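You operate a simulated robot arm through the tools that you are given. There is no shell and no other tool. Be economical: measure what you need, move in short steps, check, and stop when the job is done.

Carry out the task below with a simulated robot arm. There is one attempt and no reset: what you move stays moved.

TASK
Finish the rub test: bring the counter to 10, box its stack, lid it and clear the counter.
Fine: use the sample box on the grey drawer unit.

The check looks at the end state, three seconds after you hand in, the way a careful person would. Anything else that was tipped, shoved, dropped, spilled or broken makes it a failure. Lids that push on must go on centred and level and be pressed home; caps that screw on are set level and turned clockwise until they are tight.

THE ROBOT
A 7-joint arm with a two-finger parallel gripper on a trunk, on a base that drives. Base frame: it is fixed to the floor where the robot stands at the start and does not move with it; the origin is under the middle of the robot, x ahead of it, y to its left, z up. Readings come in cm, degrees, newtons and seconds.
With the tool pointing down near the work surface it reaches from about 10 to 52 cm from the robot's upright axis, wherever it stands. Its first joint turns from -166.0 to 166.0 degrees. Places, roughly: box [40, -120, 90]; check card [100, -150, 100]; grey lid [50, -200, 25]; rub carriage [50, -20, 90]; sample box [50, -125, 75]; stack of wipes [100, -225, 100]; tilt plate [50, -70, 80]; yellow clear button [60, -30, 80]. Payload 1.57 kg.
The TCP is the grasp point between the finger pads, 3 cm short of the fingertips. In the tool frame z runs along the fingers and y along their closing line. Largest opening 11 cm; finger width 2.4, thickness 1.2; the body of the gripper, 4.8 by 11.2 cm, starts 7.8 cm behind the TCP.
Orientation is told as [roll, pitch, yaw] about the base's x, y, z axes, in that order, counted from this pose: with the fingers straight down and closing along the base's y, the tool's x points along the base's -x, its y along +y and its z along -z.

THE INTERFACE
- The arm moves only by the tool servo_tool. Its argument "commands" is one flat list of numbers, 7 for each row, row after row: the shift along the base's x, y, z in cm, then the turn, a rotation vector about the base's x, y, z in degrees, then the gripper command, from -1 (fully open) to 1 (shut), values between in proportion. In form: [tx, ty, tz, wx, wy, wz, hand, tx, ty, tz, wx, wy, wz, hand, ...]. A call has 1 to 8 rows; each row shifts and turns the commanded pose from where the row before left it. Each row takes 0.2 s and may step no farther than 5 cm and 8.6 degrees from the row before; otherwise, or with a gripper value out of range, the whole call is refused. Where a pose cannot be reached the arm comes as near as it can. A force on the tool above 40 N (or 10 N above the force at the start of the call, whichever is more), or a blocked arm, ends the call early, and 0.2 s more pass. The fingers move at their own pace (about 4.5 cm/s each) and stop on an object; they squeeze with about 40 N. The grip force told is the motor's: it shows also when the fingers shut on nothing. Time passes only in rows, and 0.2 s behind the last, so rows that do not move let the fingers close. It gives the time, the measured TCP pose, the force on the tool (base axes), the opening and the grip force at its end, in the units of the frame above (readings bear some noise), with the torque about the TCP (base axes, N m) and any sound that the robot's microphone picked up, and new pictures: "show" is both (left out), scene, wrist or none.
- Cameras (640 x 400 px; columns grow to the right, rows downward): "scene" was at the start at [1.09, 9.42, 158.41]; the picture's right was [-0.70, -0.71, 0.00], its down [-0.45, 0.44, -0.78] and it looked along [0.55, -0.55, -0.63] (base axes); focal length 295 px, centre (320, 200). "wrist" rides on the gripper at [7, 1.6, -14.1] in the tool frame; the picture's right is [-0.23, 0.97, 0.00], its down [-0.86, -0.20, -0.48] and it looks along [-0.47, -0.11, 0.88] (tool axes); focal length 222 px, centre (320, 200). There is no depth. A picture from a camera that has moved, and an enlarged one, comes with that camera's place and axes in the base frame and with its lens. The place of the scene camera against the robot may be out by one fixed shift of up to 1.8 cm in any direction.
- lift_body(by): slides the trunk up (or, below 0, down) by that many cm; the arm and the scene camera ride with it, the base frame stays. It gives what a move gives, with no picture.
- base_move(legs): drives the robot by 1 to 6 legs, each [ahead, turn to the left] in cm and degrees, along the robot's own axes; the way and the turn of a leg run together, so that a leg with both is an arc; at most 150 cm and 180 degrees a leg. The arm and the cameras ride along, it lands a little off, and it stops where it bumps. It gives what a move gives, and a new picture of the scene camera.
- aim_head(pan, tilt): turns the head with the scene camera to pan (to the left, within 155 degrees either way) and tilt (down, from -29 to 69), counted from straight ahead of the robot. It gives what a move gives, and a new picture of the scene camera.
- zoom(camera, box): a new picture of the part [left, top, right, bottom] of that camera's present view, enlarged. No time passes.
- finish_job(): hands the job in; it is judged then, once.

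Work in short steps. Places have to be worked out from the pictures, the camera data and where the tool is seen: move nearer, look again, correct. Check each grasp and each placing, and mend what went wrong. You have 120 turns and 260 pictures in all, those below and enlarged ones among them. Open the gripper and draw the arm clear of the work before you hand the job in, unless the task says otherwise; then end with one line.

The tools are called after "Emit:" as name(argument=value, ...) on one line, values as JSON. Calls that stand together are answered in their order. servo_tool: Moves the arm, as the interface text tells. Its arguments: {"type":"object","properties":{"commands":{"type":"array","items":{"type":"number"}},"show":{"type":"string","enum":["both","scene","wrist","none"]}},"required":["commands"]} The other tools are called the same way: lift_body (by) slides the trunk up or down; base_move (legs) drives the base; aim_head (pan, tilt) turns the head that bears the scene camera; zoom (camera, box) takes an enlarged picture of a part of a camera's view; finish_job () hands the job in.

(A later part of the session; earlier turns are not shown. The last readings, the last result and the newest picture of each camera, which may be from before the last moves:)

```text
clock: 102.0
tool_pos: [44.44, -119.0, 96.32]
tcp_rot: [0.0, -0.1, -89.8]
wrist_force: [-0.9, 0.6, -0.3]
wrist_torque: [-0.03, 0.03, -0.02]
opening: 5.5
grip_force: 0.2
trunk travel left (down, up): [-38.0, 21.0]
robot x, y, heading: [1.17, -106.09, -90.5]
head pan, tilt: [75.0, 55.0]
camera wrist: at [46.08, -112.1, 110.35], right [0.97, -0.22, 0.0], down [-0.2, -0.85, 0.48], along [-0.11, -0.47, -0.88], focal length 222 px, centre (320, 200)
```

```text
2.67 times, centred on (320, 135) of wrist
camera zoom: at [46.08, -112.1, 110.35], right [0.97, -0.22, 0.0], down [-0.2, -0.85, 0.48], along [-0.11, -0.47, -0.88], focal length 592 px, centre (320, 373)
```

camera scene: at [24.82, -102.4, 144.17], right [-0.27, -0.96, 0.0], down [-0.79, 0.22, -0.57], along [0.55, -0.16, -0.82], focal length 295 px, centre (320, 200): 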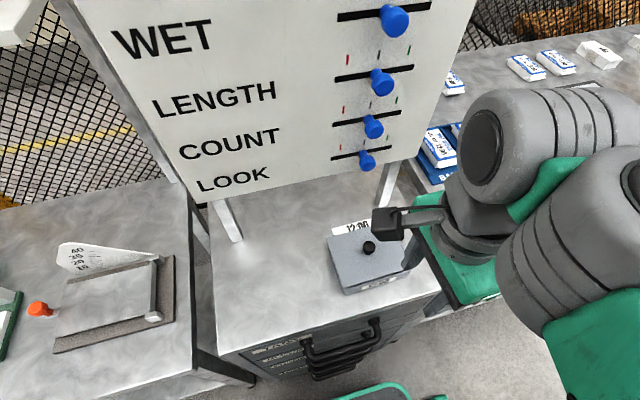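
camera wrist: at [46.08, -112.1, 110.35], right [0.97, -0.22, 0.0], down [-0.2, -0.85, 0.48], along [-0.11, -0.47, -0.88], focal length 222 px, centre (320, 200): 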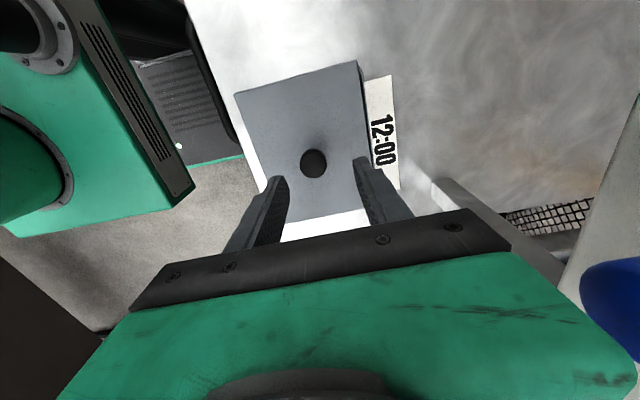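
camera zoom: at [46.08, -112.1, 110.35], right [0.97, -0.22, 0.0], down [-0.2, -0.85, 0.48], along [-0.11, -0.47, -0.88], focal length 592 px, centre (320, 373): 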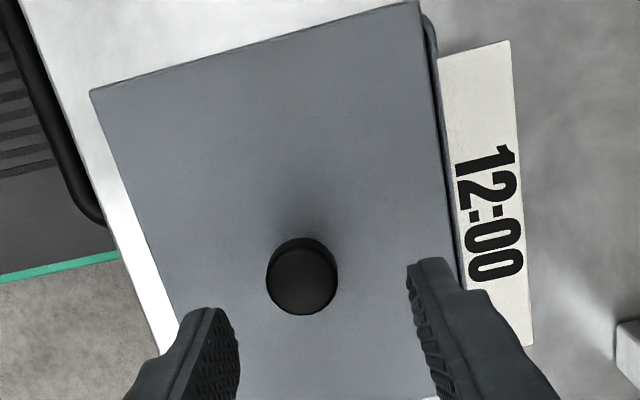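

Now the gap is at the back, confirming. Knob at ≈(43.85,-118.75). Centre, lower and grip.

Emit:
servo_tool(commands=[-0.6, 0.25, -2, 0, 0, 0, 0, 0, 0, -1.7, 0, 0, 0, 0, 0, 0, 0, 0, 0, 0, 0.6, 0, 0, 0, 0, 0, 0, 1, 0, 0, 0, 0, 0, 0, 1, 0, 0, 0, 0, 0, 0, 1], show="none")

Emit:
servo_tool(commands=[0, 0, 0.4, 0, 0, 0, 1, 0.4, -0.4, 0, 0, 0, 0, 1, 0, 0, -0.3, 0, 0, 0, 1], show="wrist")

Emit:
zoom(camera="wrist", box=[200, 50, 440, 200])

Emit:
zoom(camera="scene", box=[320, 215, 420, 305])

```text
clock: 103.4
tool_pos: [43.8, -118.8, 92.65]
tcp_rot: [0.0, -0.1, -89.9]
wrist_force: [-0.4, 0.4, 0.4]
wrist_torque: [0.0, -0.03, -0.03]
opening: 2.25
grip_force: 31.6
trunk travel left (down, up): [-38.0, 21.0]
robot x, y, heading: [1.49, -105.96, -90.9]
head pan, tilt: [75.0, 55.0]
```

```text
clock: 104.2
tool_pos: [44.16, -119.14, 92.78]
tcp_rot: [0.0, 0.0, -89.7]
wrist_force: [-0.7, 0.3, 0.3]
wrist_torque: [-0.03, -0.01, -0.02]
opening: 2.24
grip_force: 35.1
trunk travel left (down, up): [-38.0, 21.0]
robot x, y, heading: [1.05, -106.19, -91.0]
head pan, tilt: [75.0, 55.0]
camera wrist: at [45.8, -112.15, 106.93], right [0.97, -0.22, 0.0], down [-0.2, -0.85, 0.48], along [-0.11, -0.47, -0.88], focal length 222 px, centre (320, 200)
```

wrist: 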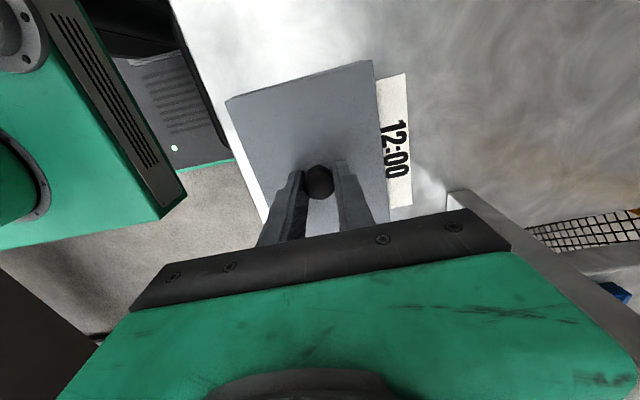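

```text
2.67 times, centred on (320, 125) of wrist
camera zoom: at [45.8, -112.15, 106.93], right [0.97, -0.22, 0.0], down [-0.2, -0.85, 0.48], along [-0.11, -0.47, -0.88], focal length 592 px, centre (320, 400)
```

zoom: 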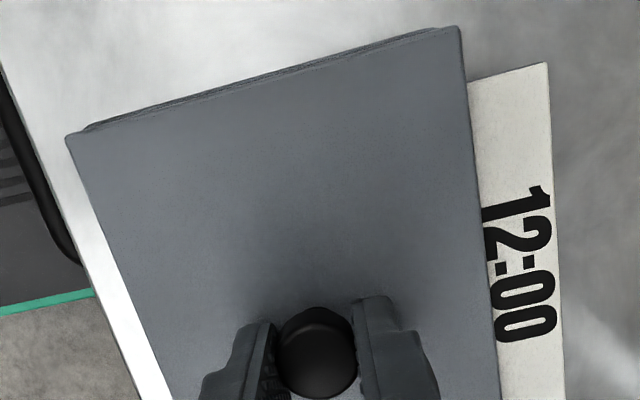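

```text
4.44 times, centred on (370, 260) of scene
camera zoom: at [24.85, -102.41, 144.16], right [-0.27, -0.96, 0.0], down [-0.79, 0.22, -0.57], along [0.55, -0.16, -0.82], focal length 1312 px, centre (98, -67)
```

zoom: 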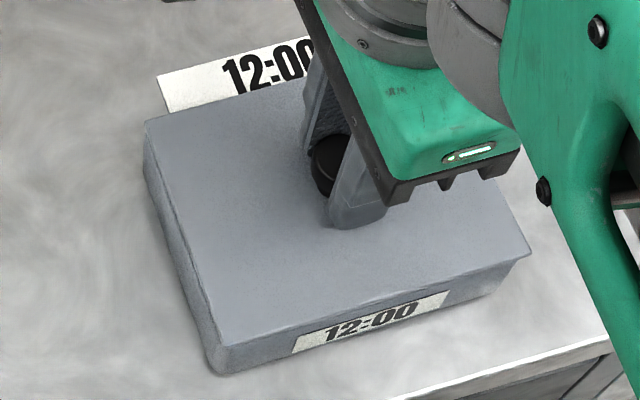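

Now the near rim peeks out ~0.25 cm; shift +0.22 y, +0.12 x while just above the rim.

Emit:
servo_tool(commands=[0.12, 0.22, 0.05, 0, 0, 0, 1, 0, 0, 0, 0, 0, 0, 1], show="none")

Emit:
zoom(camera="wrist", box=[220, 55, 320, 115])

Emit:
zoom(camera="wrist", box=[320, 55, 420, 115])

Emit:
zoom(camera="scene", box=[340, 225, 460, 300])

```text
clock: 104.8
tool_pos: [44.26, -118.96, 92.91]
tcp_rot: [-0.1, -0.2, -89.8]
wrist_force: [-0.2, -0.2, -0.3]
wrist_torque: [0.0, -0.02, 0.0]
opening: 2.24
grip_force: 34.9
trunk travel left (down, up): [-38.0, 21.0]
robot x, y, heading: [1.32, -106.44, -90.7]
head pan, tilt: [75.0, 55.0]
```

```text
6.40 times, centred on (270, 85) of wrist
camera zoom: at [45.95, -111.89, 106.98], right [0.97, -0.22, 0.0], down [-0.2, -0.85, 0.48], along [-0.11, -0.47, -0.88], focal length 1422 px, centre (640, 936)
```

zoom: 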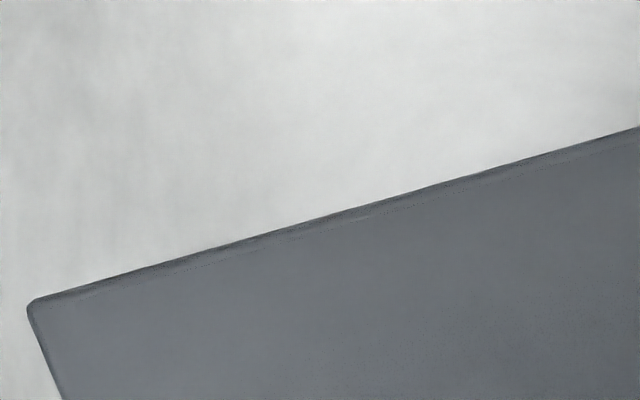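

```text
6.40 times, centred on (370, 85) of wrist
camera zoom: at [45.95, -111.89, 106.98], right [0.97, -0.22, 0.0], down [-0.2, -0.85, 0.48], along [-0.11, -0.47, -0.88], focal length 1422 px, centre (0, 936)
```

zoom: 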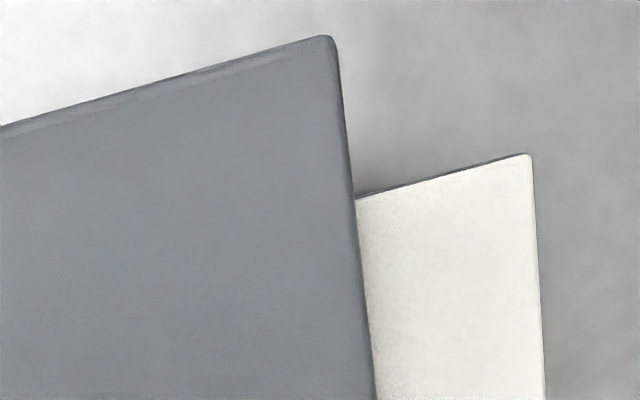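

```text
5.33 times, centred on (400, 262) of scene
camera zoom: at [24.84, -102.4, 144.16], right [-0.27, -0.96, 0.0], down [-0.79, 0.22, -0.57], along [0.55, -0.16, -0.82], focal length 1574 px, centre (-107, -133)
```

zoom: 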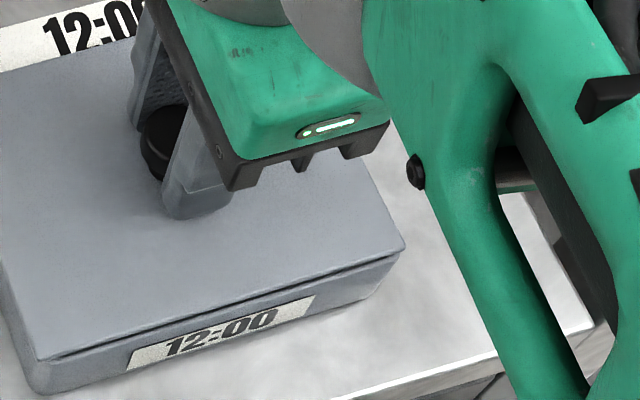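

Edges flush now. Lower vertically to contact and press modestly.

Emit:
servo_tool(commands=[0, 0, -0.2, 0, 0, 0, 1, 0, 0, -0.15, 0, 0, 0, 1], show="none")

Emit:
servo_tool(commands=[0, 0, -0.2, 0, 0, 0, 1], show="none")

Emit:
zoom(camera="scene", box=[320, 225, 440, 300])

```text
clock: 105.4
tool_pos: [44.26, -118.79, 92.59]
tcp_rot: [0.2, -0.2, -89.9]
wrist_force: [-1.1, 2.6, 12.2]
wrist_torque: [0.32, 0.2, 0.03]
opening: 2.27
grip_force: 35.5
trunk travel left (down, up): [-38.0, 21.0]
robot x, y, heading: [1.42, -105.99, -90.6]
head pan, tilt: [75.0, 55.0]
```

```text
clock: 105.8
tool_pos: [44.31, -118.99, 92.52]
tcp_rot: [0.4, -0.2, -89.7]
wrist_force: [-2.9, 5.0, 26.2]
wrist_torque: [0.3, 0.14, 0.0]
opening: 2.26
grip_force: 35.3
trunk travel left (down, up): [-38.0, 21.0]
robot x, y, heading: [1.09, -106.11, -90.7]
head pan, tilt: [75.0, 55.0]
```

```text
5.33 times, centred on (380, 262) of scene
camera zoom: at [24.66, -102.3, 144.23], right [-0.27, -0.96, 0.0], down [-0.79, 0.22, -0.57], along [0.55, -0.16, -0.82], focal length 1574 px, centre (0, -133)
```

zoom: 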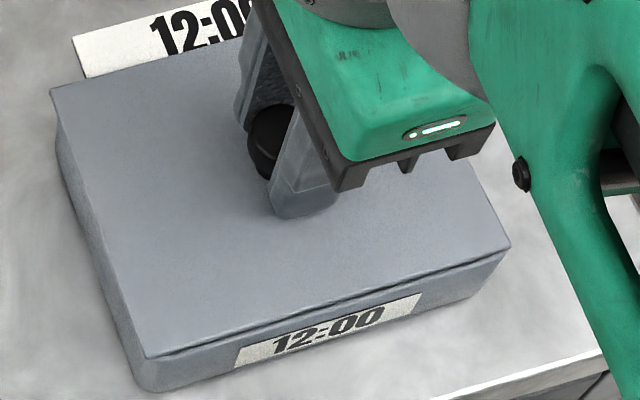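

Contact torque shows support on the near/front side, so the plug likely rides there; ease to a light load and step +x, -y, watching z.

Emit:
servo_tool(commands=[0, 0, 0.25, 0, 0, 0, 1, 0.1, -0.1, 0, 0, 0, 0, 1, 0, 0, -0.05, 0, 0, 0, 1], show="none")

Emit:
servo_tool(commands=[0, -0.12, 0, 0, 0, 0, 1, 0, 0, -0.05, 0, 0, 0, 1], show="none")

Emit:
servo_tool(commands=[0.12, 0, 0, 0, 0, 0, 1, 0, 0, -0.05, 0, 0, 0, 1], show="none")

Emit:
zoom(camera="scene", box=[320, 225, 440, 300])

Emit:
zoom(camera="wrist", box=[210, 50, 420, 180])

```text
clock: 106.6
tool_pos: [44.23, -119.08, 92.69]
tcp_rot: [0.2, -0.1, -89.7]
wrist_force: [1.5, 5.4, 25.7]
wrist_torque: [0.21, 0.06, 0.02]
opening: 2.27
grip_force: 35.2
trunk travel left (down, up): [-38.0, 21.0]
robot x, y, heading: [1.53, -106.33, -90.9]
head pan, tilt: [75.0, 55.0]
```

```text
clock: 107.2
tool_pos: [44.28, -119.12, 92.47]
tcp_rot: [0.2, -0.2, -89.8]
wrist_force: [0.7, 8.0, 25.3]
wrist_torque: [0.18, 0.01, 0.01]
opening: 2.26
grip_force: 35.3
trunk travel left (down, up): [-38.0, 21.0]
robot x, y, heading: [1.12, -105.97, -91.0]
head pan, tilt: [75.0, 55.0]
```

```text
clock: 107.8
tool_pos: [44.26, -119.16, 92.54]
tcp_rot: [0.2, -0.2, -89.8]
wrist_force: [-6.7, 6.4, 26.7]
wrist_torque: [0.12, 0.15, 0.04]
opening: 2.27
grip_force: 35.4
trunk travel left (down, up): [-38.0, 21.0]
robot x, y, heading: [1.22, -106.64, -91.1]
head pan, tilt: [75.0, 55.0]
```

```text
5.33 times, centred on (380, 262) of scene
camera zoom: at [24.62, -102.3, 144.2], right [-0.27, -0.96, 0.0], down [-0.79, 0.22, -0.57], along [0.55, -0.16, -0.82], focal length 1574 px, centre (0, -133)
```

zoom: 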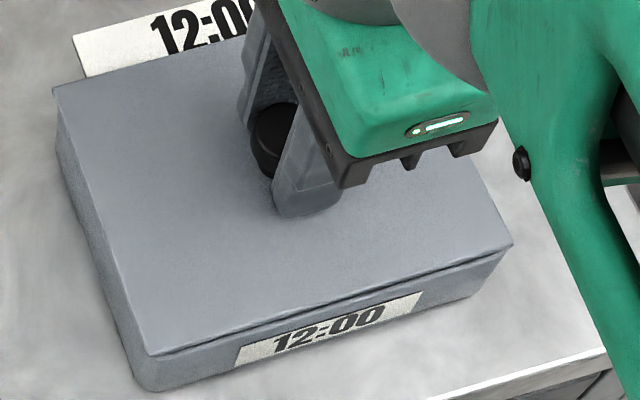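

```text
3.05 times, centred on (315, 115) of wrist
camera zoom: at [45.98, -112.1, 106.63], right [0.97, -0.22, 0.0], down [-0.2, -0.85, 0.48], along [-0.11, -0.47, -0.88], focal length 677 px, centre (335, 459)
```

zoom: 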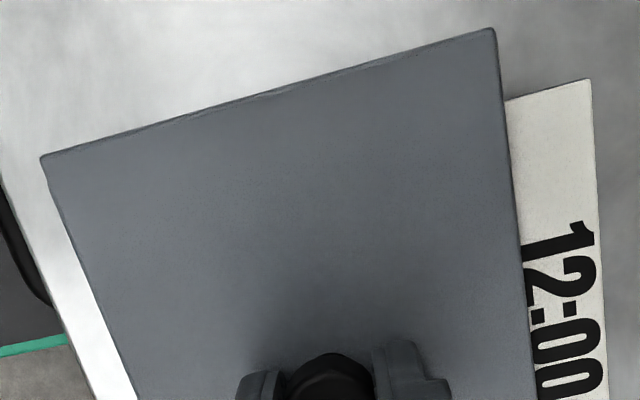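

I'll release here and get a low, side-on look at the seam with the wrist camera to see whether there's a gap.

Emit:
servo_tool(commands=[-0.05, 0.05, 0.2, 0, 0, 0, 1, 0, 0, 0.1, 0, 0, 0, 1, 0, 0, 0, 0, 0, 0, 0.5, 0, 0, 0, 0, 0, 0, 0.2, 0, 0, 0, 0, 0, 0, 0, 0, 0, 4, 0, 0, 0, 0, -1, 0, 4, 0, 0, 0, 0, -1, 4, 2, 0, 0, 0, 0], show="none")

Emit:
servo_tool(commands=[-2, 4, 0, -8, 0, 0, 0, -2, 4, 0, -8, 0, 0, 0, 0, 4, 0, -8, 0, 0, 0, 0, 3, 0, -8, 0, 0, 0, 0, 0, -2, -8, 0, 0, 0], show="both")

```text
clock: 109.6
tool_pos: [42.51, -115.14, 102.64]
tcp_rot: [0.0, -0.1, -89.9]
wrist_force: [0.3, -0.4, -0.1]
wrist_torque: [0.0, 0.01, -0.02]
opening: 5.53
grip_force: 0.1
trunk travel left (down, up): [-38.0, 21.0]
robot x, y, heading: [1.35, -106.32, -90.6]
head pan, tilt: [75.0, 55.0]
```

```text
clock: 110.4
tool_pos: [39.12, -115.37, 104.18]
tcp_rot: [3.7, -17.0, -105.3]
wrist_force: [-0.8, 0.2, 0.4]
wrist_torque: [0.03, 0.0, 0.02]
opening: 5.48
grip_force: 0.1
out of reach, approached as far as the arm can: row 3
trunk travel left (down, up): [-38.0, 21.0]
robot x, y, heading: [1.61, -106.16, -90.9]
head pan, tilt: [75.0, 55.0]
stopped in row 3: the arm was blocked; the commanded pose is now the measured one
camera scene: at [24.75, -102.47, 144.18], right [-0.27, -0.96, 0.0], down [-0.79, 0.22, -0.57], along [0.55, -0.16, -0.82], focal length 295 px, centre (320, 200)
camera wrist: at [42.64, -105.22, 115.87], right [0.88, -0.45, 0.13], down [-0.4, -0.6, 0.69], along [-0.24, -0.66, -0.71], focal length 222 px, centre (320, 200)
```

scene: 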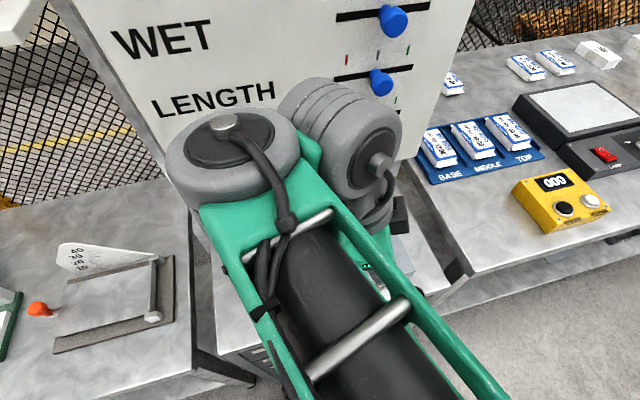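
wrist: 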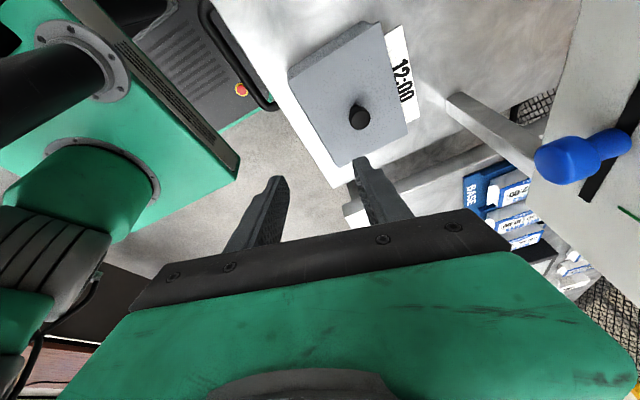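

Zooming on the lid from this slanted view.

Emit:
zoom(camera="wrist", box=[270, 10, 430, 170])

Emit:
zoom(camera="wrist", box=[280, 20, 390, 100])

```text
2.50 times, centred on (350, 90) of wrist
camera zoom: at [42.64, -105.22, 115.87], right [0.88, -0.45, 0.13], down [-0.4, -0.6, 0.69], along [-0.24, -0.66, -0.71], focal length 555 px, centre (245, 475)
```

zoom: 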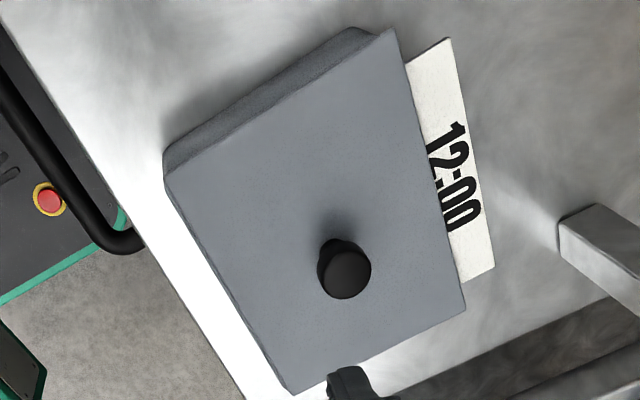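

```text
5.00 times, centred on (335, 60) of wrist
camera zoom: at [42.64, -105.22, 115.87], right [0.88, -0.45, 0.13], down [-0.4, -0.6, 0.69], along [-0.24, -0.66, -0.71], focal length 1111 px, centre (245, 900)
```

zoom: 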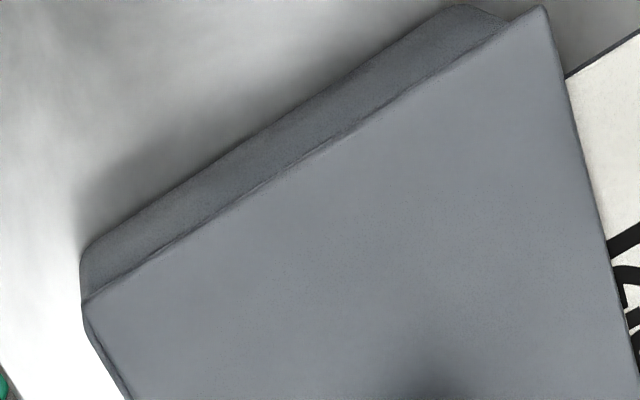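

From here the lid sits close on the rim, perhaps ~0.2 cm too far +x. I retract and level the arm so the head can view the seam lower down.

Emit:
servo_tool(commands=[-2, 0, 2, 8.5, 0, 0, 0, -2, 0, 2, 8.5, 0, 0, 0, -3, -1, 2, 0, 3.7, 7.6, 0, -4, -1, 0, 0, 0, 7.7, 0], show="none")

Emit:
lift_body(by=-24)

Emit:
aim_head(pan=68, tilt=45)

```text
clock: 111.4
tool_pos: [28.76, -117.34, 106.16]
tcp_rot: [-4.2, -1.1, -89.2]
wrist_force: [0.4, -0.7, -0.5]
wrist_torque: [0.0, -0.03, 0.01]
opening: 5.49
grip_force: 0.1
out of reach, approached as far as the arm can: row 2, 3
trunk travel left (down, up): [-38.0, 21.0]
robot x, y, heading: [1.36, -106.26, -91.0]
head pan, tilt: [75.0, 55.0]
```

```text
clock: 113.9
tool_pos: [28.82, -117.33, 82.14]
tcp_rot: [-4.2, -1.2, -89.3]
wrist_force: [0.3, -0.5, -0.1]
wrist_torque: [0.0, -0.03, 0.0]
opening: 5.48
grip_force: 0.1
trunk travel left (down, up): [-14.0, 45.0]
robot x, y, heading: [1.33, -106.22, -90.9]
head pan, tilt: [75.0, 55.0]
```

```text
clock: 114.6
tool_pos: [28.85, -117.29, 82.06]
tcp_rot: [-4.1, -1.2, -89.2]
wrist_force: [-0.8, 0.4, -0.4]
wrist_torque: [0.0, -0.01, -0.01]
opening: 5.49
grip_force: 0.1
trunk travel left (down, up): [-14.0, 45.0]
robot x, y, heading: [1.53, -105.8, -90.9]
head pan, tilt: [68.0, 45.0]
camera scene: at [25.39, -103.63, 121.5], right [-0.39, -0.92, 0.0], down [-0.65, 0.28, -0.71], along [0.65, -0.27, -0.71], focal length 295 px, centre (320, 200)
```

scene: 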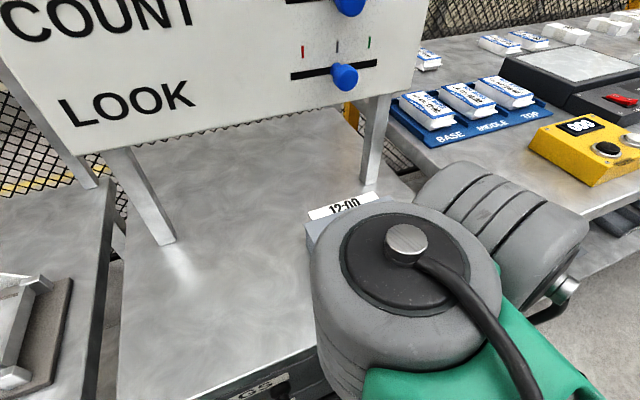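

The wrist hides the box. Raise a little and move the arm aside (-y, -x).

Emit:
servo_tool(commands=[-3, 0, 1, 0, 0, 0, 0, -2, -4, 2, 0, 0, 0, 0, -1, -4.5, 0, 0, 0, 0, 0, 0, -4.5, 0, 0, 0, 0, 0, 0, -4.5, 0, 0, 0, 0, 0], show="scene")

Emit:
zoom(camera="scene", box=[280, 170, 420, 290])

```text
clock: 115.8
tool_pos: [23.57, -133.92, 81.76]
tcp_rot: [-4.2, -1.1, -89.1]
wrist_force: [0.4, -0.7, -0.3]
wrist_torque: [-0.02, 0.01, -0.03]
opening: 5.5
grip_force: 0.0
out of reach, approached as far as the arm can: row 1, 2
trunk travel left (down, up): [-14.0, 45.0]
robot x, y, heading: [1.26, -106.41, -90.8]
head pan, tilt: [68.0, 45.0]
camera scene: at [25.38, -103.61, 121.51], right [-0.39, -0.92, 0.0], down [-0.65, 0.28, -0.71], along [0.65, -0.28, -0.71], focal length 295 px, centre (320, 200)
```

scene: 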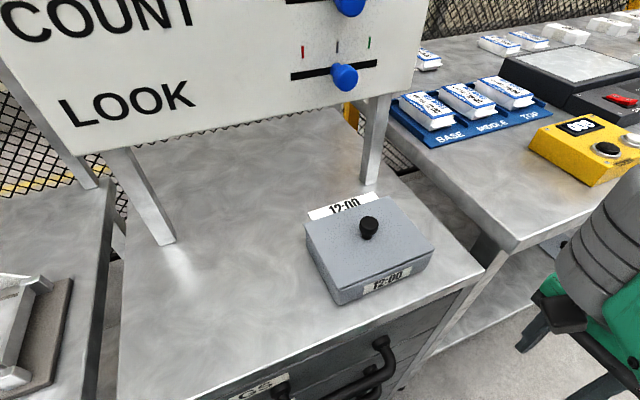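

```text
3.33 times, centred on (350, 230) of scene
camera zoom: at [25.38, -103.61, 121.51], right [-0.39, -0.92, 0.0], down [-0.65, 0.28, -0.71], along [0.65, -0.28, -0.71], focal length 984 px, centre (220, 100)
```

zoom: 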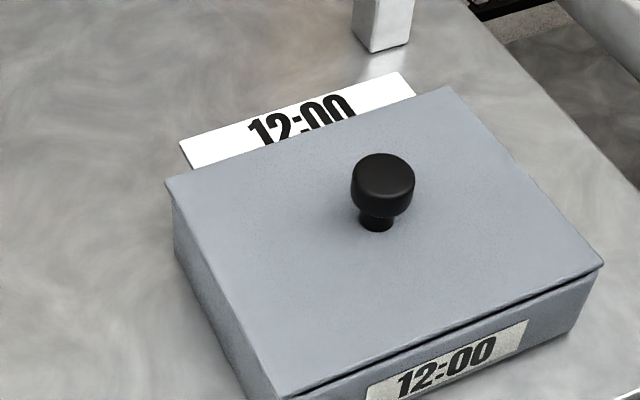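

Emit:
zoom(camera="scene", box=[325, 240, 395, 310])

Emit:
zoom(camera="scene", box=[380, 225, 450, 295])

Emit:
zoom(camera="scene", box=[295, 205, 365, 275])

```text
5.71 times, centred on (360, 275) of scene
camera zoom: at [25.38, -103.61, 121.51], right [-0.39, -0.92, 0.0], down [-0.65, 0.28, -0.71], along [0.65, -0.28, -0.71], focal length 1686 px, centre (91, -229)
```

zoom: 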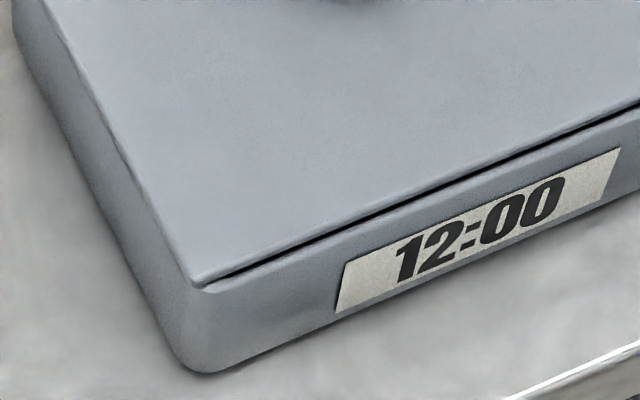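

```text
5.71 times, centred on (415, 260) of scene
camera zoom: at [25.38, -103.61, 121.51], right [-0.39, -0.92, 0.0], down [-0.65, 0.28, -0.71], along [0.65, -0.28, -0.71], focal length 1686 px, centre (-223, -143)
```

zoom: 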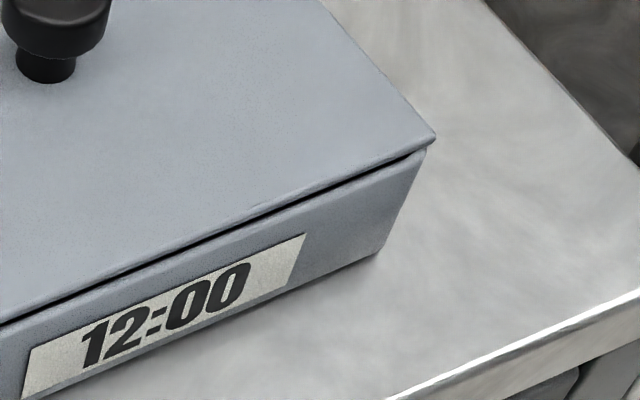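

```text
5.71 times, centred on (330, 240) of scene
camera zoom: at [25.38, -103.61, 121.51], right [-0.39, -0.92, 0.0], down [-0.65, 0.28, -0.71], along [0.65, -0.28, -0.71], focal length 1686 px, centre (263, -29)
```

zoom: 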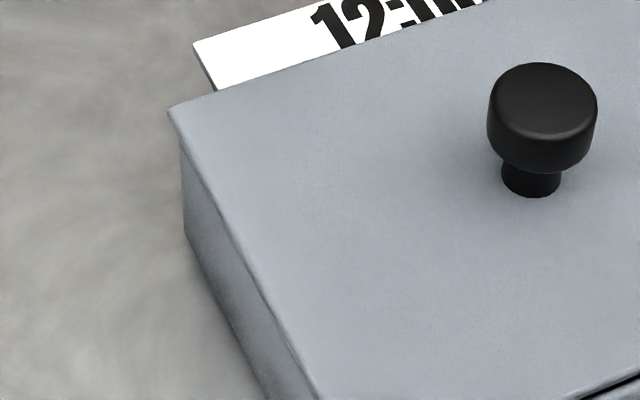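

The slit along the front suggests the lid is either ~0.3 cm too far back or raised on a plug. I'll measure heights by touch: drawer top next to the box, to know the lid's thickness. Raise the trunk again first.

Emit:
lift_body(by=24)

Emit:
servo_tool(commands=[3, 4, 1, 0, 4.2, 0, 1, 3, 4, 0, 0, 0, 0, 1, 3, 4, 0, 0, 0, 0, 1, 3, 4, 0, 0, 0, 0, 1, 3, 4, 0, 0, 0, 0, 1, 2, 4.5, 0, 0, 0, 0, 1, 2, 4.5, 0, 0, 0, 0, 1, 2, 4.5, -2, 0, 0, 0, 1], show="both")

```text
clock: 118.3
tool_pos: [23.52, -134.01, 105.78]
tcp_rot: [-4.1, -1.1, -89.3]
wrist_force: [-0.3, 0.7, -0.8]
wrist_torque: [0.0, -0.04, 0.03]
opening: 5.48
grip_force: 0.0
trunk travel left (down, up): [-38.0, 21.0]
robot x, y, heading: [1.59, -106.42, -91.1]
head pan, tilt: [68.0, 45.0]
```

```text
refused: row 1 steps farther than a row can; nothing moved
```

Row was slightly too long; resend (with the lean corrected the right way).

Emit:
servo_tool(commands=[2.5, 4, 1, 0, -4.2, 0, 1, 2.5, 4, 0, 0, 0, 0, 1, 2.5, 4, 0, 0, 0, 0, 1, 2.5, 4, 0, 0, 0, 0, 1, 2.5, 4, 0, 0, 0, 0, 1, 2.5, 4, 0, 0, 0, 0, 1, 2.5, 4, 0, 0, 0, 0, 1, 2.5, 4, -1, 0, 0, 0, 1], show="none")

Emit:
servo_tool(commands=[0.5, 2, -4, 0, 0, 0, 1, 0, 0, -4, 0, 0, 0, 1], show="both")

```text
clock: 120.3
tool_pos: [44.37, -105.39, 108.52]
tcp_rot: [3.5, 0.3, -93.8]
wrist_force: [0.2, -0.7, -0.4]
wrist_torque: [0.02, 0.03, 0.04]
opening: 0.0
grip_force: 21.2
trunk travel left (down, up): [-38.0, 21.0]
robot x, y, heading: [1.2, -106.37, -91.0]
head pan, tilt: [68.0, 45.0]
stopped in row 8: the arm was blocked; the commanded pose is now the measured one
```

```text
clock: 121.1
tool_pos: [45.65, -105.58, 102.79]
tcp_rot: [6.3, 1.5, -96.6]
wrist_force: [0.8, -0.1, 0.3]
wrist_torque: [0.02, 0.02, 0.0]
opening: 0.01
grip_force: 21.1
trunk travel left (down, up): [-38.0, 21.0]
robot x, y, heading: [1.8, -106.34, -90.9]
head pan, tilt: [68.0, 45.0]
stopped in row 2: the arm was blocked; the commanded pose is now the measured one
camera scene: at [25.45, -103.66, 145.49], right [-0.39, -0.92, 0.0], down [-0.65, 0.28, -0.71], along [0.65, -0.28, -0.71], focal length 295 px, centre (320, 200)
camera wrist: at [46.56, -98.96, 117.19], right [0.93, -0.34, 0.1], down [-0.35, -0.83, 0.43], along [-0.06, -0.44, -0.9], focal length 222 px, centre (320, 200)
```

scene: 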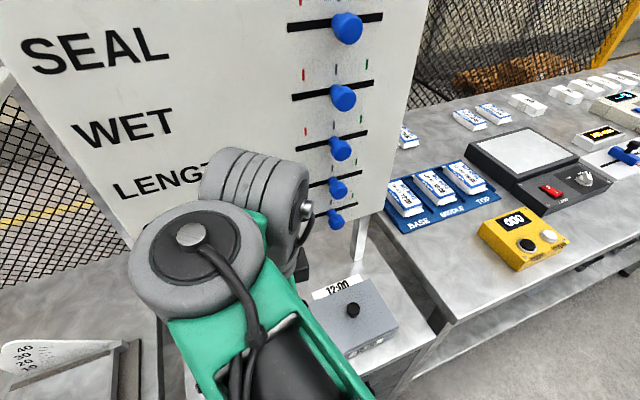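
wrist: 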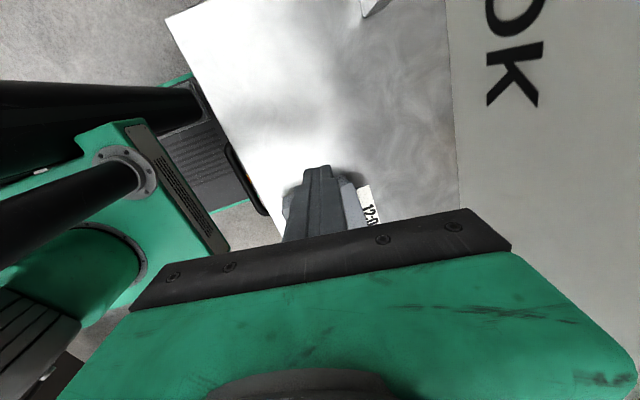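

The arm's wrist ended up in a poor posture from the odd tilt. I'll retract and go back to the front of the robot to restore the normal posture.

Emit:
servo_tool(commands=[-3, -2, 3, 0, 0, 0, 0, -4, -2, 2, 0, 3, 3, 0, -4, -2, 0, 0, 3, 3, 0, -4, -3, 0, 0, 0, 0, 0, -3, -4, 0, 0, 0, 0, 0, -3, -4, 0, 0, 0, 0, 0, -3, -4, 0, 0, 0, 0, 0, -3, -4, 0, 0, 0, 0, 0], show="none")

Emit:
servo_tool(commands=[-4, -3, 0, 0, 0, 0, 0, -4, -3, 0, 0, 0, 0, 0, -4, -3, 0, 0, 0, 0, 0, -4, -3, 0, 0, 0, 0, 0, -4, -2, 0, 0, 0, 0, 0], show="scene")

```text
clock: 122.9
tool_pos: [18.36, -130.17, 107.86]
tcp_rot: [0.3, 1.1, -90.5]
wrist_force: [-0.5, -0.3, 1.1]
wrist_torque: [0.01, 0.01, -0.01]
opening: 5.5
grip_force: 0.0
trunk travel left (down, up): [-38.0, 21.0]
robot x, y, heading: [1.27, -106.44, -90.9]
head pan, tilt: [68.0, 45.0]
```

```text
clock: 124.1
tool_pos: [-1.61, -144.19, 107.76]
tcp_rot: [0.2, 1.1, -90.6]
wrist_force: [0.9, 0.7, -0.4]
wrist_torque: [0.01, -0.01, 0.0]
opening: 5.51
grip_force: 0.0
trunk travel left (down, up): [-38.0, 21.0]
robot x, y, heading: [1.1, -106.11, -90.8]
head pan, tilt: [68.0, 45.0]
camera scene: at [25.38, -103.67, 145.51], right [-0.39, -0.92, 0.0], down [-0.65, 0.28, -0.71], along [0.65, -0.28, -0.71], focal length 295 px, centre (320, 200)
```

scene: 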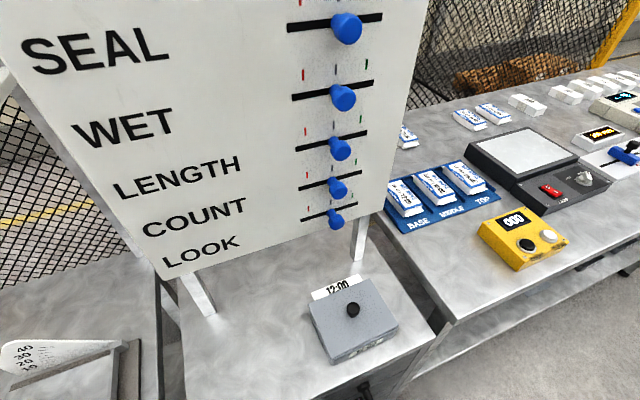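

While the arm is clear, I back up 15 cm and lower the trunk for a low view of the lid seam.

Emit:
base_move(legs=[[-16, 0]])

Emit:
lift_body(by=-37)

Emit:
aim_head(pan=40, tilt=28)

```text
clock: 125.5
tool_pos: [-1.33, -128.26, 107.76]
tcp_rot: [0.3, 1.1, -90.7]
wrist_force: [-0.4, 0.4, -0.3]
wrist_torque: [0.0, -0.06, -0.03]
opening: 5.5
grip_force: 0.1
trunk travel left (down, up): [-38.0, 21.0]
robot x, y, heading: [1.65, -90.51, -91.0]
head pan, tilt: [68.0, 45.0]
camera scene: at [25.67, -87.81, 145.51], right [-0.39, -0.92, 0.0], down [-0.65, 0.28, -0.71], along [0.65, -0.28, -0.71], focal length 295 px, centre (320, 200)
```

scene: 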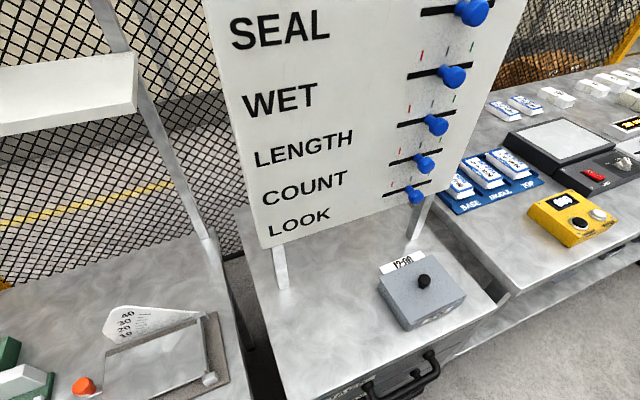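

```text
clock: 129.1
tool_pos: [-1.3, -128.23, 70.73]
tcp_rot: [0.3, 1.1, -90.7]
wrist_force: [0.5, 0.4, -0.2]
wrist_torque: [0.04, 0.01, 0.01]
opening: 5.5
grip_force: 0.0
trunk travel left (down, up): [-1.0, 58.0]
robot x, y, heading: [1.23, -90.63, -91.1]
head pan, tilt: [68.0, 45.0]
```

```text
clock: 130.0
tool_pos: [-1.4, -128.22, 70.66]
tcp_rot: [0.4, 1.1, -90.8]
wrist_force: [0.3, -0.4, 0.7]
wrist_torque: [0.01, -0.01, 0.0]
opening: 5.54
grip_force: 0.0
trunk travel left (down, up): [-1.0, 58.0]
robot x, y, heading: [1.43, -90.34, -91.1]
head pan, tilt: [40.0, 28.0]
camera scene: at [23.92, -91.71, 111.08], right [-0.78, -0.63, 0.0], down [-0.3, 0.37, -0.88], along [0.56, -0.69, -0.47], focal length 295 px, centre (320, 200)
```

scene: 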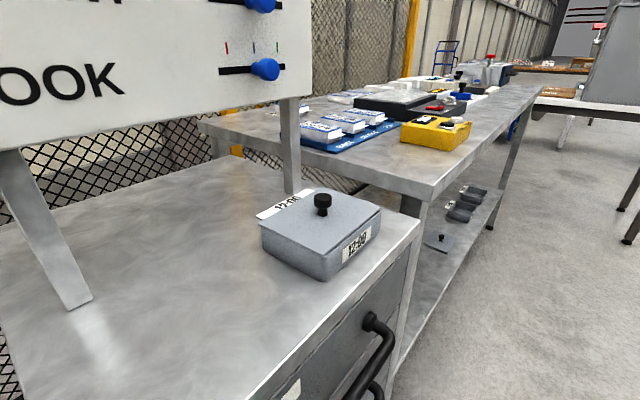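

Great low view. Zooming in on the lid.

Emit:
zoom(camera="scene", box=[250, 180, 390, 290])

Emit:
zoom(camera="scene", box=[310, 200, 390, 260])

Emit:
zoom(camera="scene", box=[250, 210, 330, 270])

Emit:
zoom(camera="scene", box=[410, 170, 500, 260])

```text
3.64 times, centred on (320, 235) of scene
camera zoom: at [23.92, -91.71, 111.08], right [-0.78, -0.63, 0.0], down [-0.3, 0.37, -0.88], along [0.56, -0.69, -0.47], focal length 1073 px, centre (320, 73)
```

zoom: 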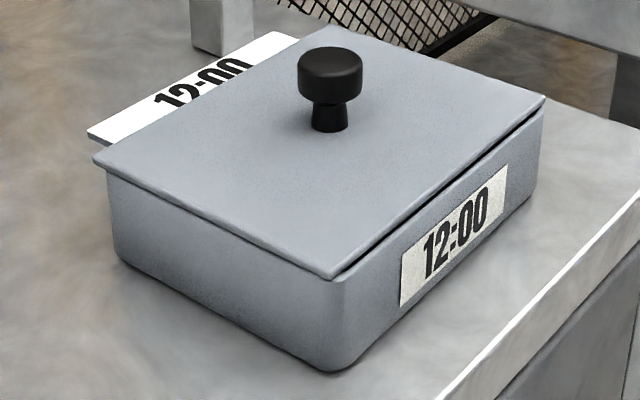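

```text
6.67 times, centred on (350, 230) of scene
camera zoom: at [23.92, -91.71, 111.08], right [-0.78, -0.63, 0.0], down [-0.3, 0.37, -0.88], along [0.56, -0.69, -0.47], focal length 1968 px, centre (120, 0)
```

zoom: 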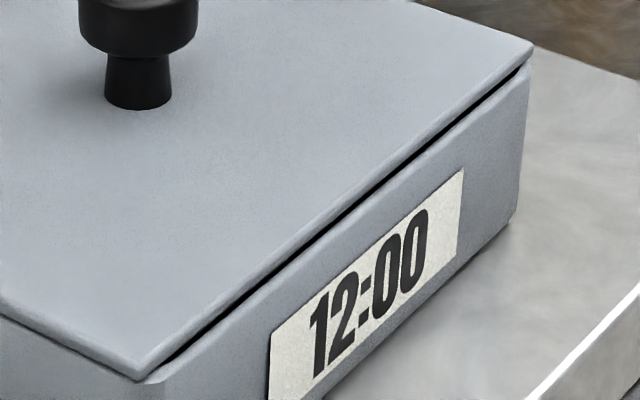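

```text
6.67 times, centred on (290, 240) of scene
camera zoom: at [23.92, -91.71, 111.08], right [-0.78, -0.63, 0.0], down [-0.3, 0.37, -0.88], along [0.56, -0.69, -0.47], focal length 1968 px, centre (520, -67)
```

zoom: 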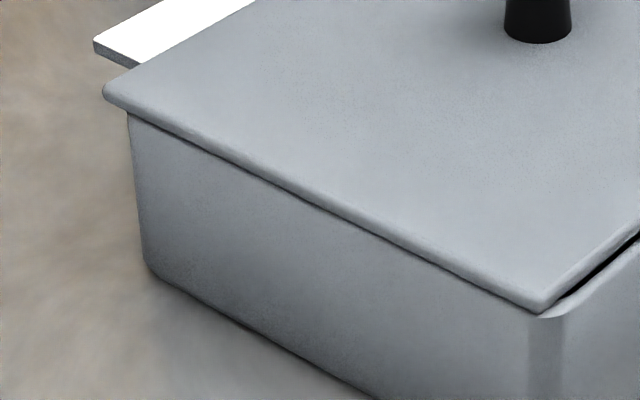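

```text
4.44 times, centred on (455, 215) of scene
camera zoom: at [23.92, -91.71, 111.08], right [-0.78, -0.63, 0.0], down [-0.3, 0.37, -0.88], along [0.56, -0.69, -0.47], focal length 1312 px, centre (-280, 133)
```

zoom: 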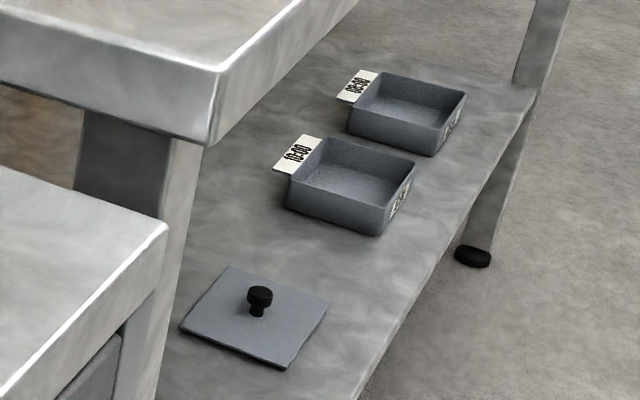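

The lid is flat on the rim all round, just ~0.3 cm too far back (+x); y is centred. I'll raise the trunk, move up 8 cm and recentre it.

Emit:
lift_body(by=37)

Emit:
base_move(legs=[[8, 0]])

Emit:
servo_tool(commands=[4.5, 0, 0, 0, 0, 0, 0, 4.5, 0, 0, 0, 0, 0, 0, 4.5, 0, 0, 0, 0, 0, 0, 4.5, 0, 0, 0, 0, 0, 0, 4.5, 0, 0, 0, 0, 0, 0, 4, 2, 0, 0, 0, 0, 0, 4, 2, 0, 0, 0, 0, 0], show="none")

Emit:
aim_head(pan=68, tilt=50)

```text
clock: 133.6
tool_pos: [-1.37, -128.42, 107.69]
tcp_rot: [0.3, 1.2, -90.8]
wrist_force: [-0.9, -0.8, 0.1]
wrist_torque: [0.0, -0.01, 0.02]
opening: 5.48
grip_force: 0.2
trunk travel left (down, up): [-38.0, 21.0]
robot x, y, heading: [1.74, -90.24, -91.0]
head pan, tilt: [40.0, 28.0]
```

```text
clock: 134.6
tool_pos: [-1.58, -136.33, 107.67]
tcp_rot: [0.3, 1.1, -90.9]
wrist_force: [0.1, 0.6, -0.3]
wrist_torque: [-0.03, 0.02, 0.03]
opening: 5.5
grip_force: 0.1
trunk travel left (down, up): [-38.0, 21.0]
robot x, y, heading: [1.11, -97.97, -91.4]
head pan, tilt: [40.0, 28.0]
camera scene: at [23.75, -99.81, 148.09], right [-0.78, -0.63, 0.0], down [-0.29, 0.37, -0.88], along [0.55, -0.69, -0.47], focal length 295 px, centre (320, 200)
```

scene: 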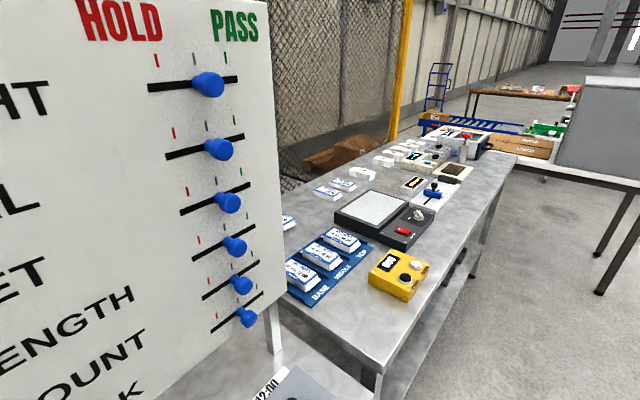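

```text
clock: 136.2
tool_pos: [29.16, -132.25, 107.66]
tcp_rot: [0.4, 1.1, -91.0]
wrist_force: [-0.4, 0.9, -0.3]
wrist_torque: [0.02, -0.03, -0.02]
opening: 5.51
grip_force: 0.0
trunk travel left (down, up): [-38.0, 21.0]
robot x, y, heading: [1.69, -98.31, -91.0]
head pan, tilt: [40.0, 28.0]
```

```text
clock: 137.2
tool_pos: [28.96, -132.35, 107.61]
tcp_rot: [0.2, 1.1, -90.8]
wrist_force: [-0.5, -0.1, 0.0]
wrist_torque: [0.02, -0.02, 0.02]
opening: 5.51
grip_force: 0.0
trunk travel left (down, up): [-38.0, 21.0]
robot x, y, heading: [1.21, -98.45, -91.4]
head pan, tilt: [68.0, 50.0]
camera scene: at [25.12, -95.73, 144.82], right [-0.39, -0.92, 0.0], down [-0.7, 0.3, -0.64], along [0.59, -0.25, -0.77], focal length 295 px, centre (320, 200)
```

scene: 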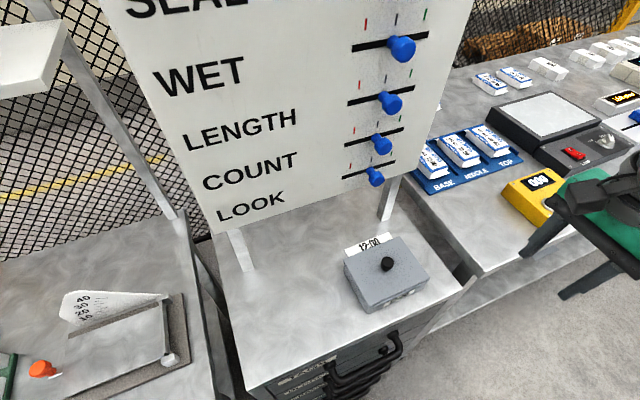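

Approach the box from the -y/-x side, keep level, and view with the wrist camera.

Emit:
servo_tool(commands=[3, 3.5, 0, -1.1, 0, 0.8, 0, 3, 3.5, 0, 0, 0, 0, 0, 3, 3.3, -2, 0, 0, 0, 0, 3, 2, -3, 0, 0, 0, 0, 2, 1, -3, 0, 0, 0, 0], show="both")

Emit:
zoom(camera="wrist", box=[200, 60, 440, 210])

```text
clock: 138.4
tool_pos: [43.01, -118.97, 99.93]
tcp_rot: [0.5, 0.0, -90.1]
wrist_force: [-0.2, 1.0, -0.7]
wrist_torque: [0.02, 0.02, 0.01]
opening: 5.47
grip_force: 0.0
trunk travel left (down, up): [-38.0, 21.0]
robot x, y, heading: [1.46, -98.52, -90.9]
head pan, tilt: [68.0, 50.0]
camera scene: at [25.14, -95.72, 144.82], right [-0.39, -0.92, 0.0], down [-0.7, 0.3, -0.64], along [0.59, -0.25, -0.77], focal length 295 px, centre (320, 200)
camera wrist: at [44.6, -112.07, 113.99], right [0.97, -0.23, 0.01], down [-0.2, -0.85, 0.48], along [-0.1, -0.47, -0.88], focal length 222 px, centre (320, 200)
```

scene: 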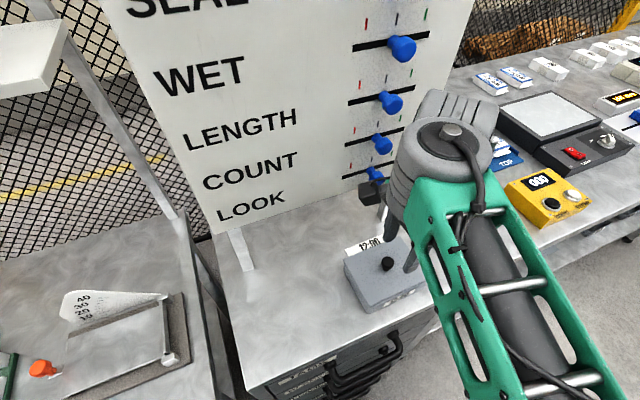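
wrist: 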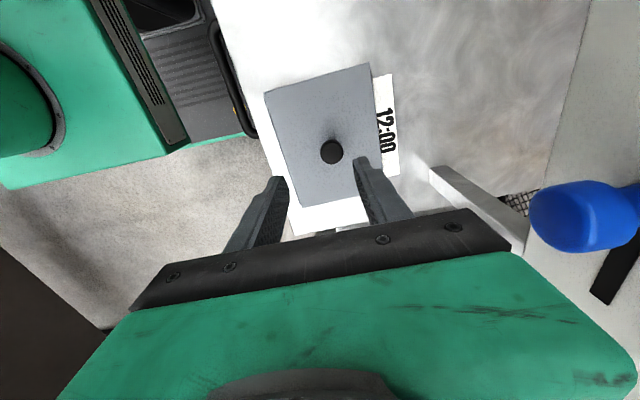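

```text
2.67 times, centred on (320, 135) of wrist
camera zoom: at [44.6, -112.07, 113.99], right [0.97, -0.23, 0.01], down [-0.2, -0.85, 0.48], along [-0.1, -0.47, -0.88], focal length 592 px, centre (320, 373)
```

zoom: 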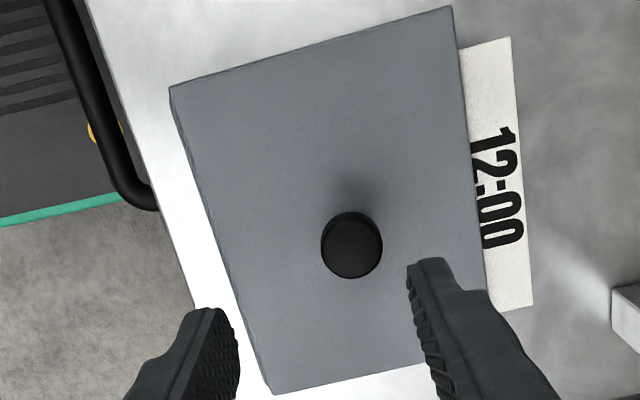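

Posture is normal again. Knob ≈(44.45,-118.85); centre on it, descend and grip.

Emit:
servo_tool(commands=[1.3, 0.1, -2, 0, 0.5, 0, 0, 0, 0, -3, 0, 0, 0, 0, 0, 0, -2.2, 0, 0, 0, 0, 0, 0, 0, 0, 0, 0, 0.6, 0, 0, 0, 0, 0, 0, 1, 0, 0, 0, 0, 0, 0, 1, 0, 0, 0, 0, 0, 0, 1], show="none")

Emit:
zoom(camera="wrist", box=[200, 50, 440, 200])

```text
clock: 140.0
tool_pos: [44.27, -118.96, 92.47]
tcp_rot: [-0.2, 0.0, -90.1]
wrist_force: [0.1, -1.2, -0.1]
wrist_torque: [0.02, 0.02, 0.0]
opening: 2.3
grip_force: 31.1
trunk travel left (down, up): [-38.0, 21.0]
robot x, y, heading: [1.64, -98.3, -91.4]
head pan, tilt: [68.0, 50.0]
```

```text
2.67 times, centred on (320, 125) of wrist
camera zoom: at [45.96, -111.94, 106.57], right [0.97, -0.23, 0.0], down [-0.2, -0.85, 0.48], along [-0.11, -0.47, -0.88], focal length 592 px, centre (320, 400)
```

zoom: 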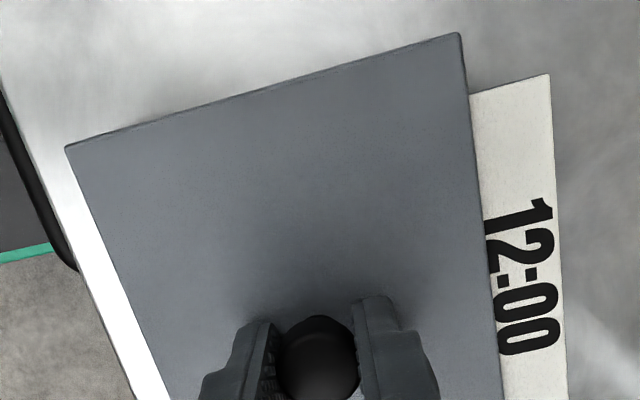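

Gripped at x=44.27. Lift 0.3, shift -0.28 in x, set down again.

Emit:
servo_tool(commands=[0, 0, 0.35, 0, 0, 0, 1, -0.28, 0, 0, 0, 0, 0, 1, 0, 0, 0, 0, 0, 0, 1, 0, 0, -0.3, 0, 0, 0, 1, 0, 0, -0.07, 0, 0, 0, 1], show="none")

Emit:
zoom(camera="scene", box=[330, 225, 450, 325])

Emit:
zoom(camera="wrist", box=[200, 50, 440, 200])

```text
clock: 141.2
tool_pos: [43.96, -118.84, 92.48]
tcp_rot: [-0.1, -0.1, -90.1]
wrist_force: [-0.2, 0.6, -0.4]
wrist_torque: [-0.04, -0.04, 0.01]
opening: 2.25
grip_force: 34.7
trunk travel left (down, up): [-38.0, 21.0]
robot x, y, heading: [1.28, -98.35, -90.9]
head pan, tilt: [68.0, 50.0]
```

```text
4.00 times, centred on (390, 275) of scene
camera zoom: at [25.13, -95.73, 144.82], right [-0.39, -0.92, 0.0], down [-0.7, 0.3, -0.64], along [0.59, -0.25, -0.77], focal length 1180 px, centre (40, -100)
```

zoom: 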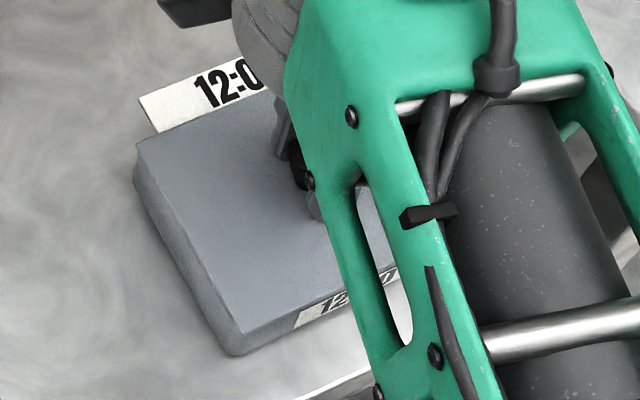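

```text
2.67 times, centred on (320, 125) of wrist
camera zoom: at [45.68, -111.96, 106.58], right [0.97, -0.23, 0.0], down [-0.2, -0.85, 0.48], along [-0.11, -0.47, -0.88], focal length 592 px, centre (320, 400)
```

zoom: 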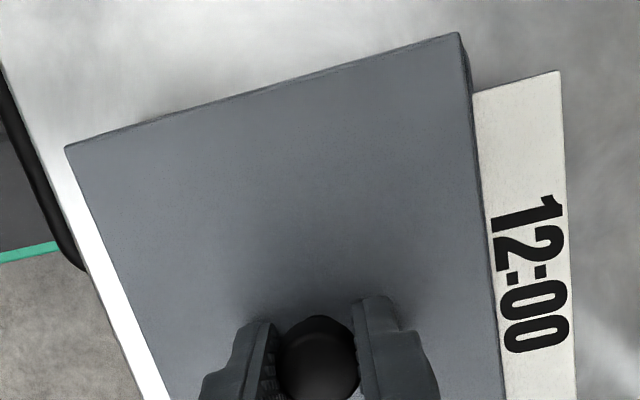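

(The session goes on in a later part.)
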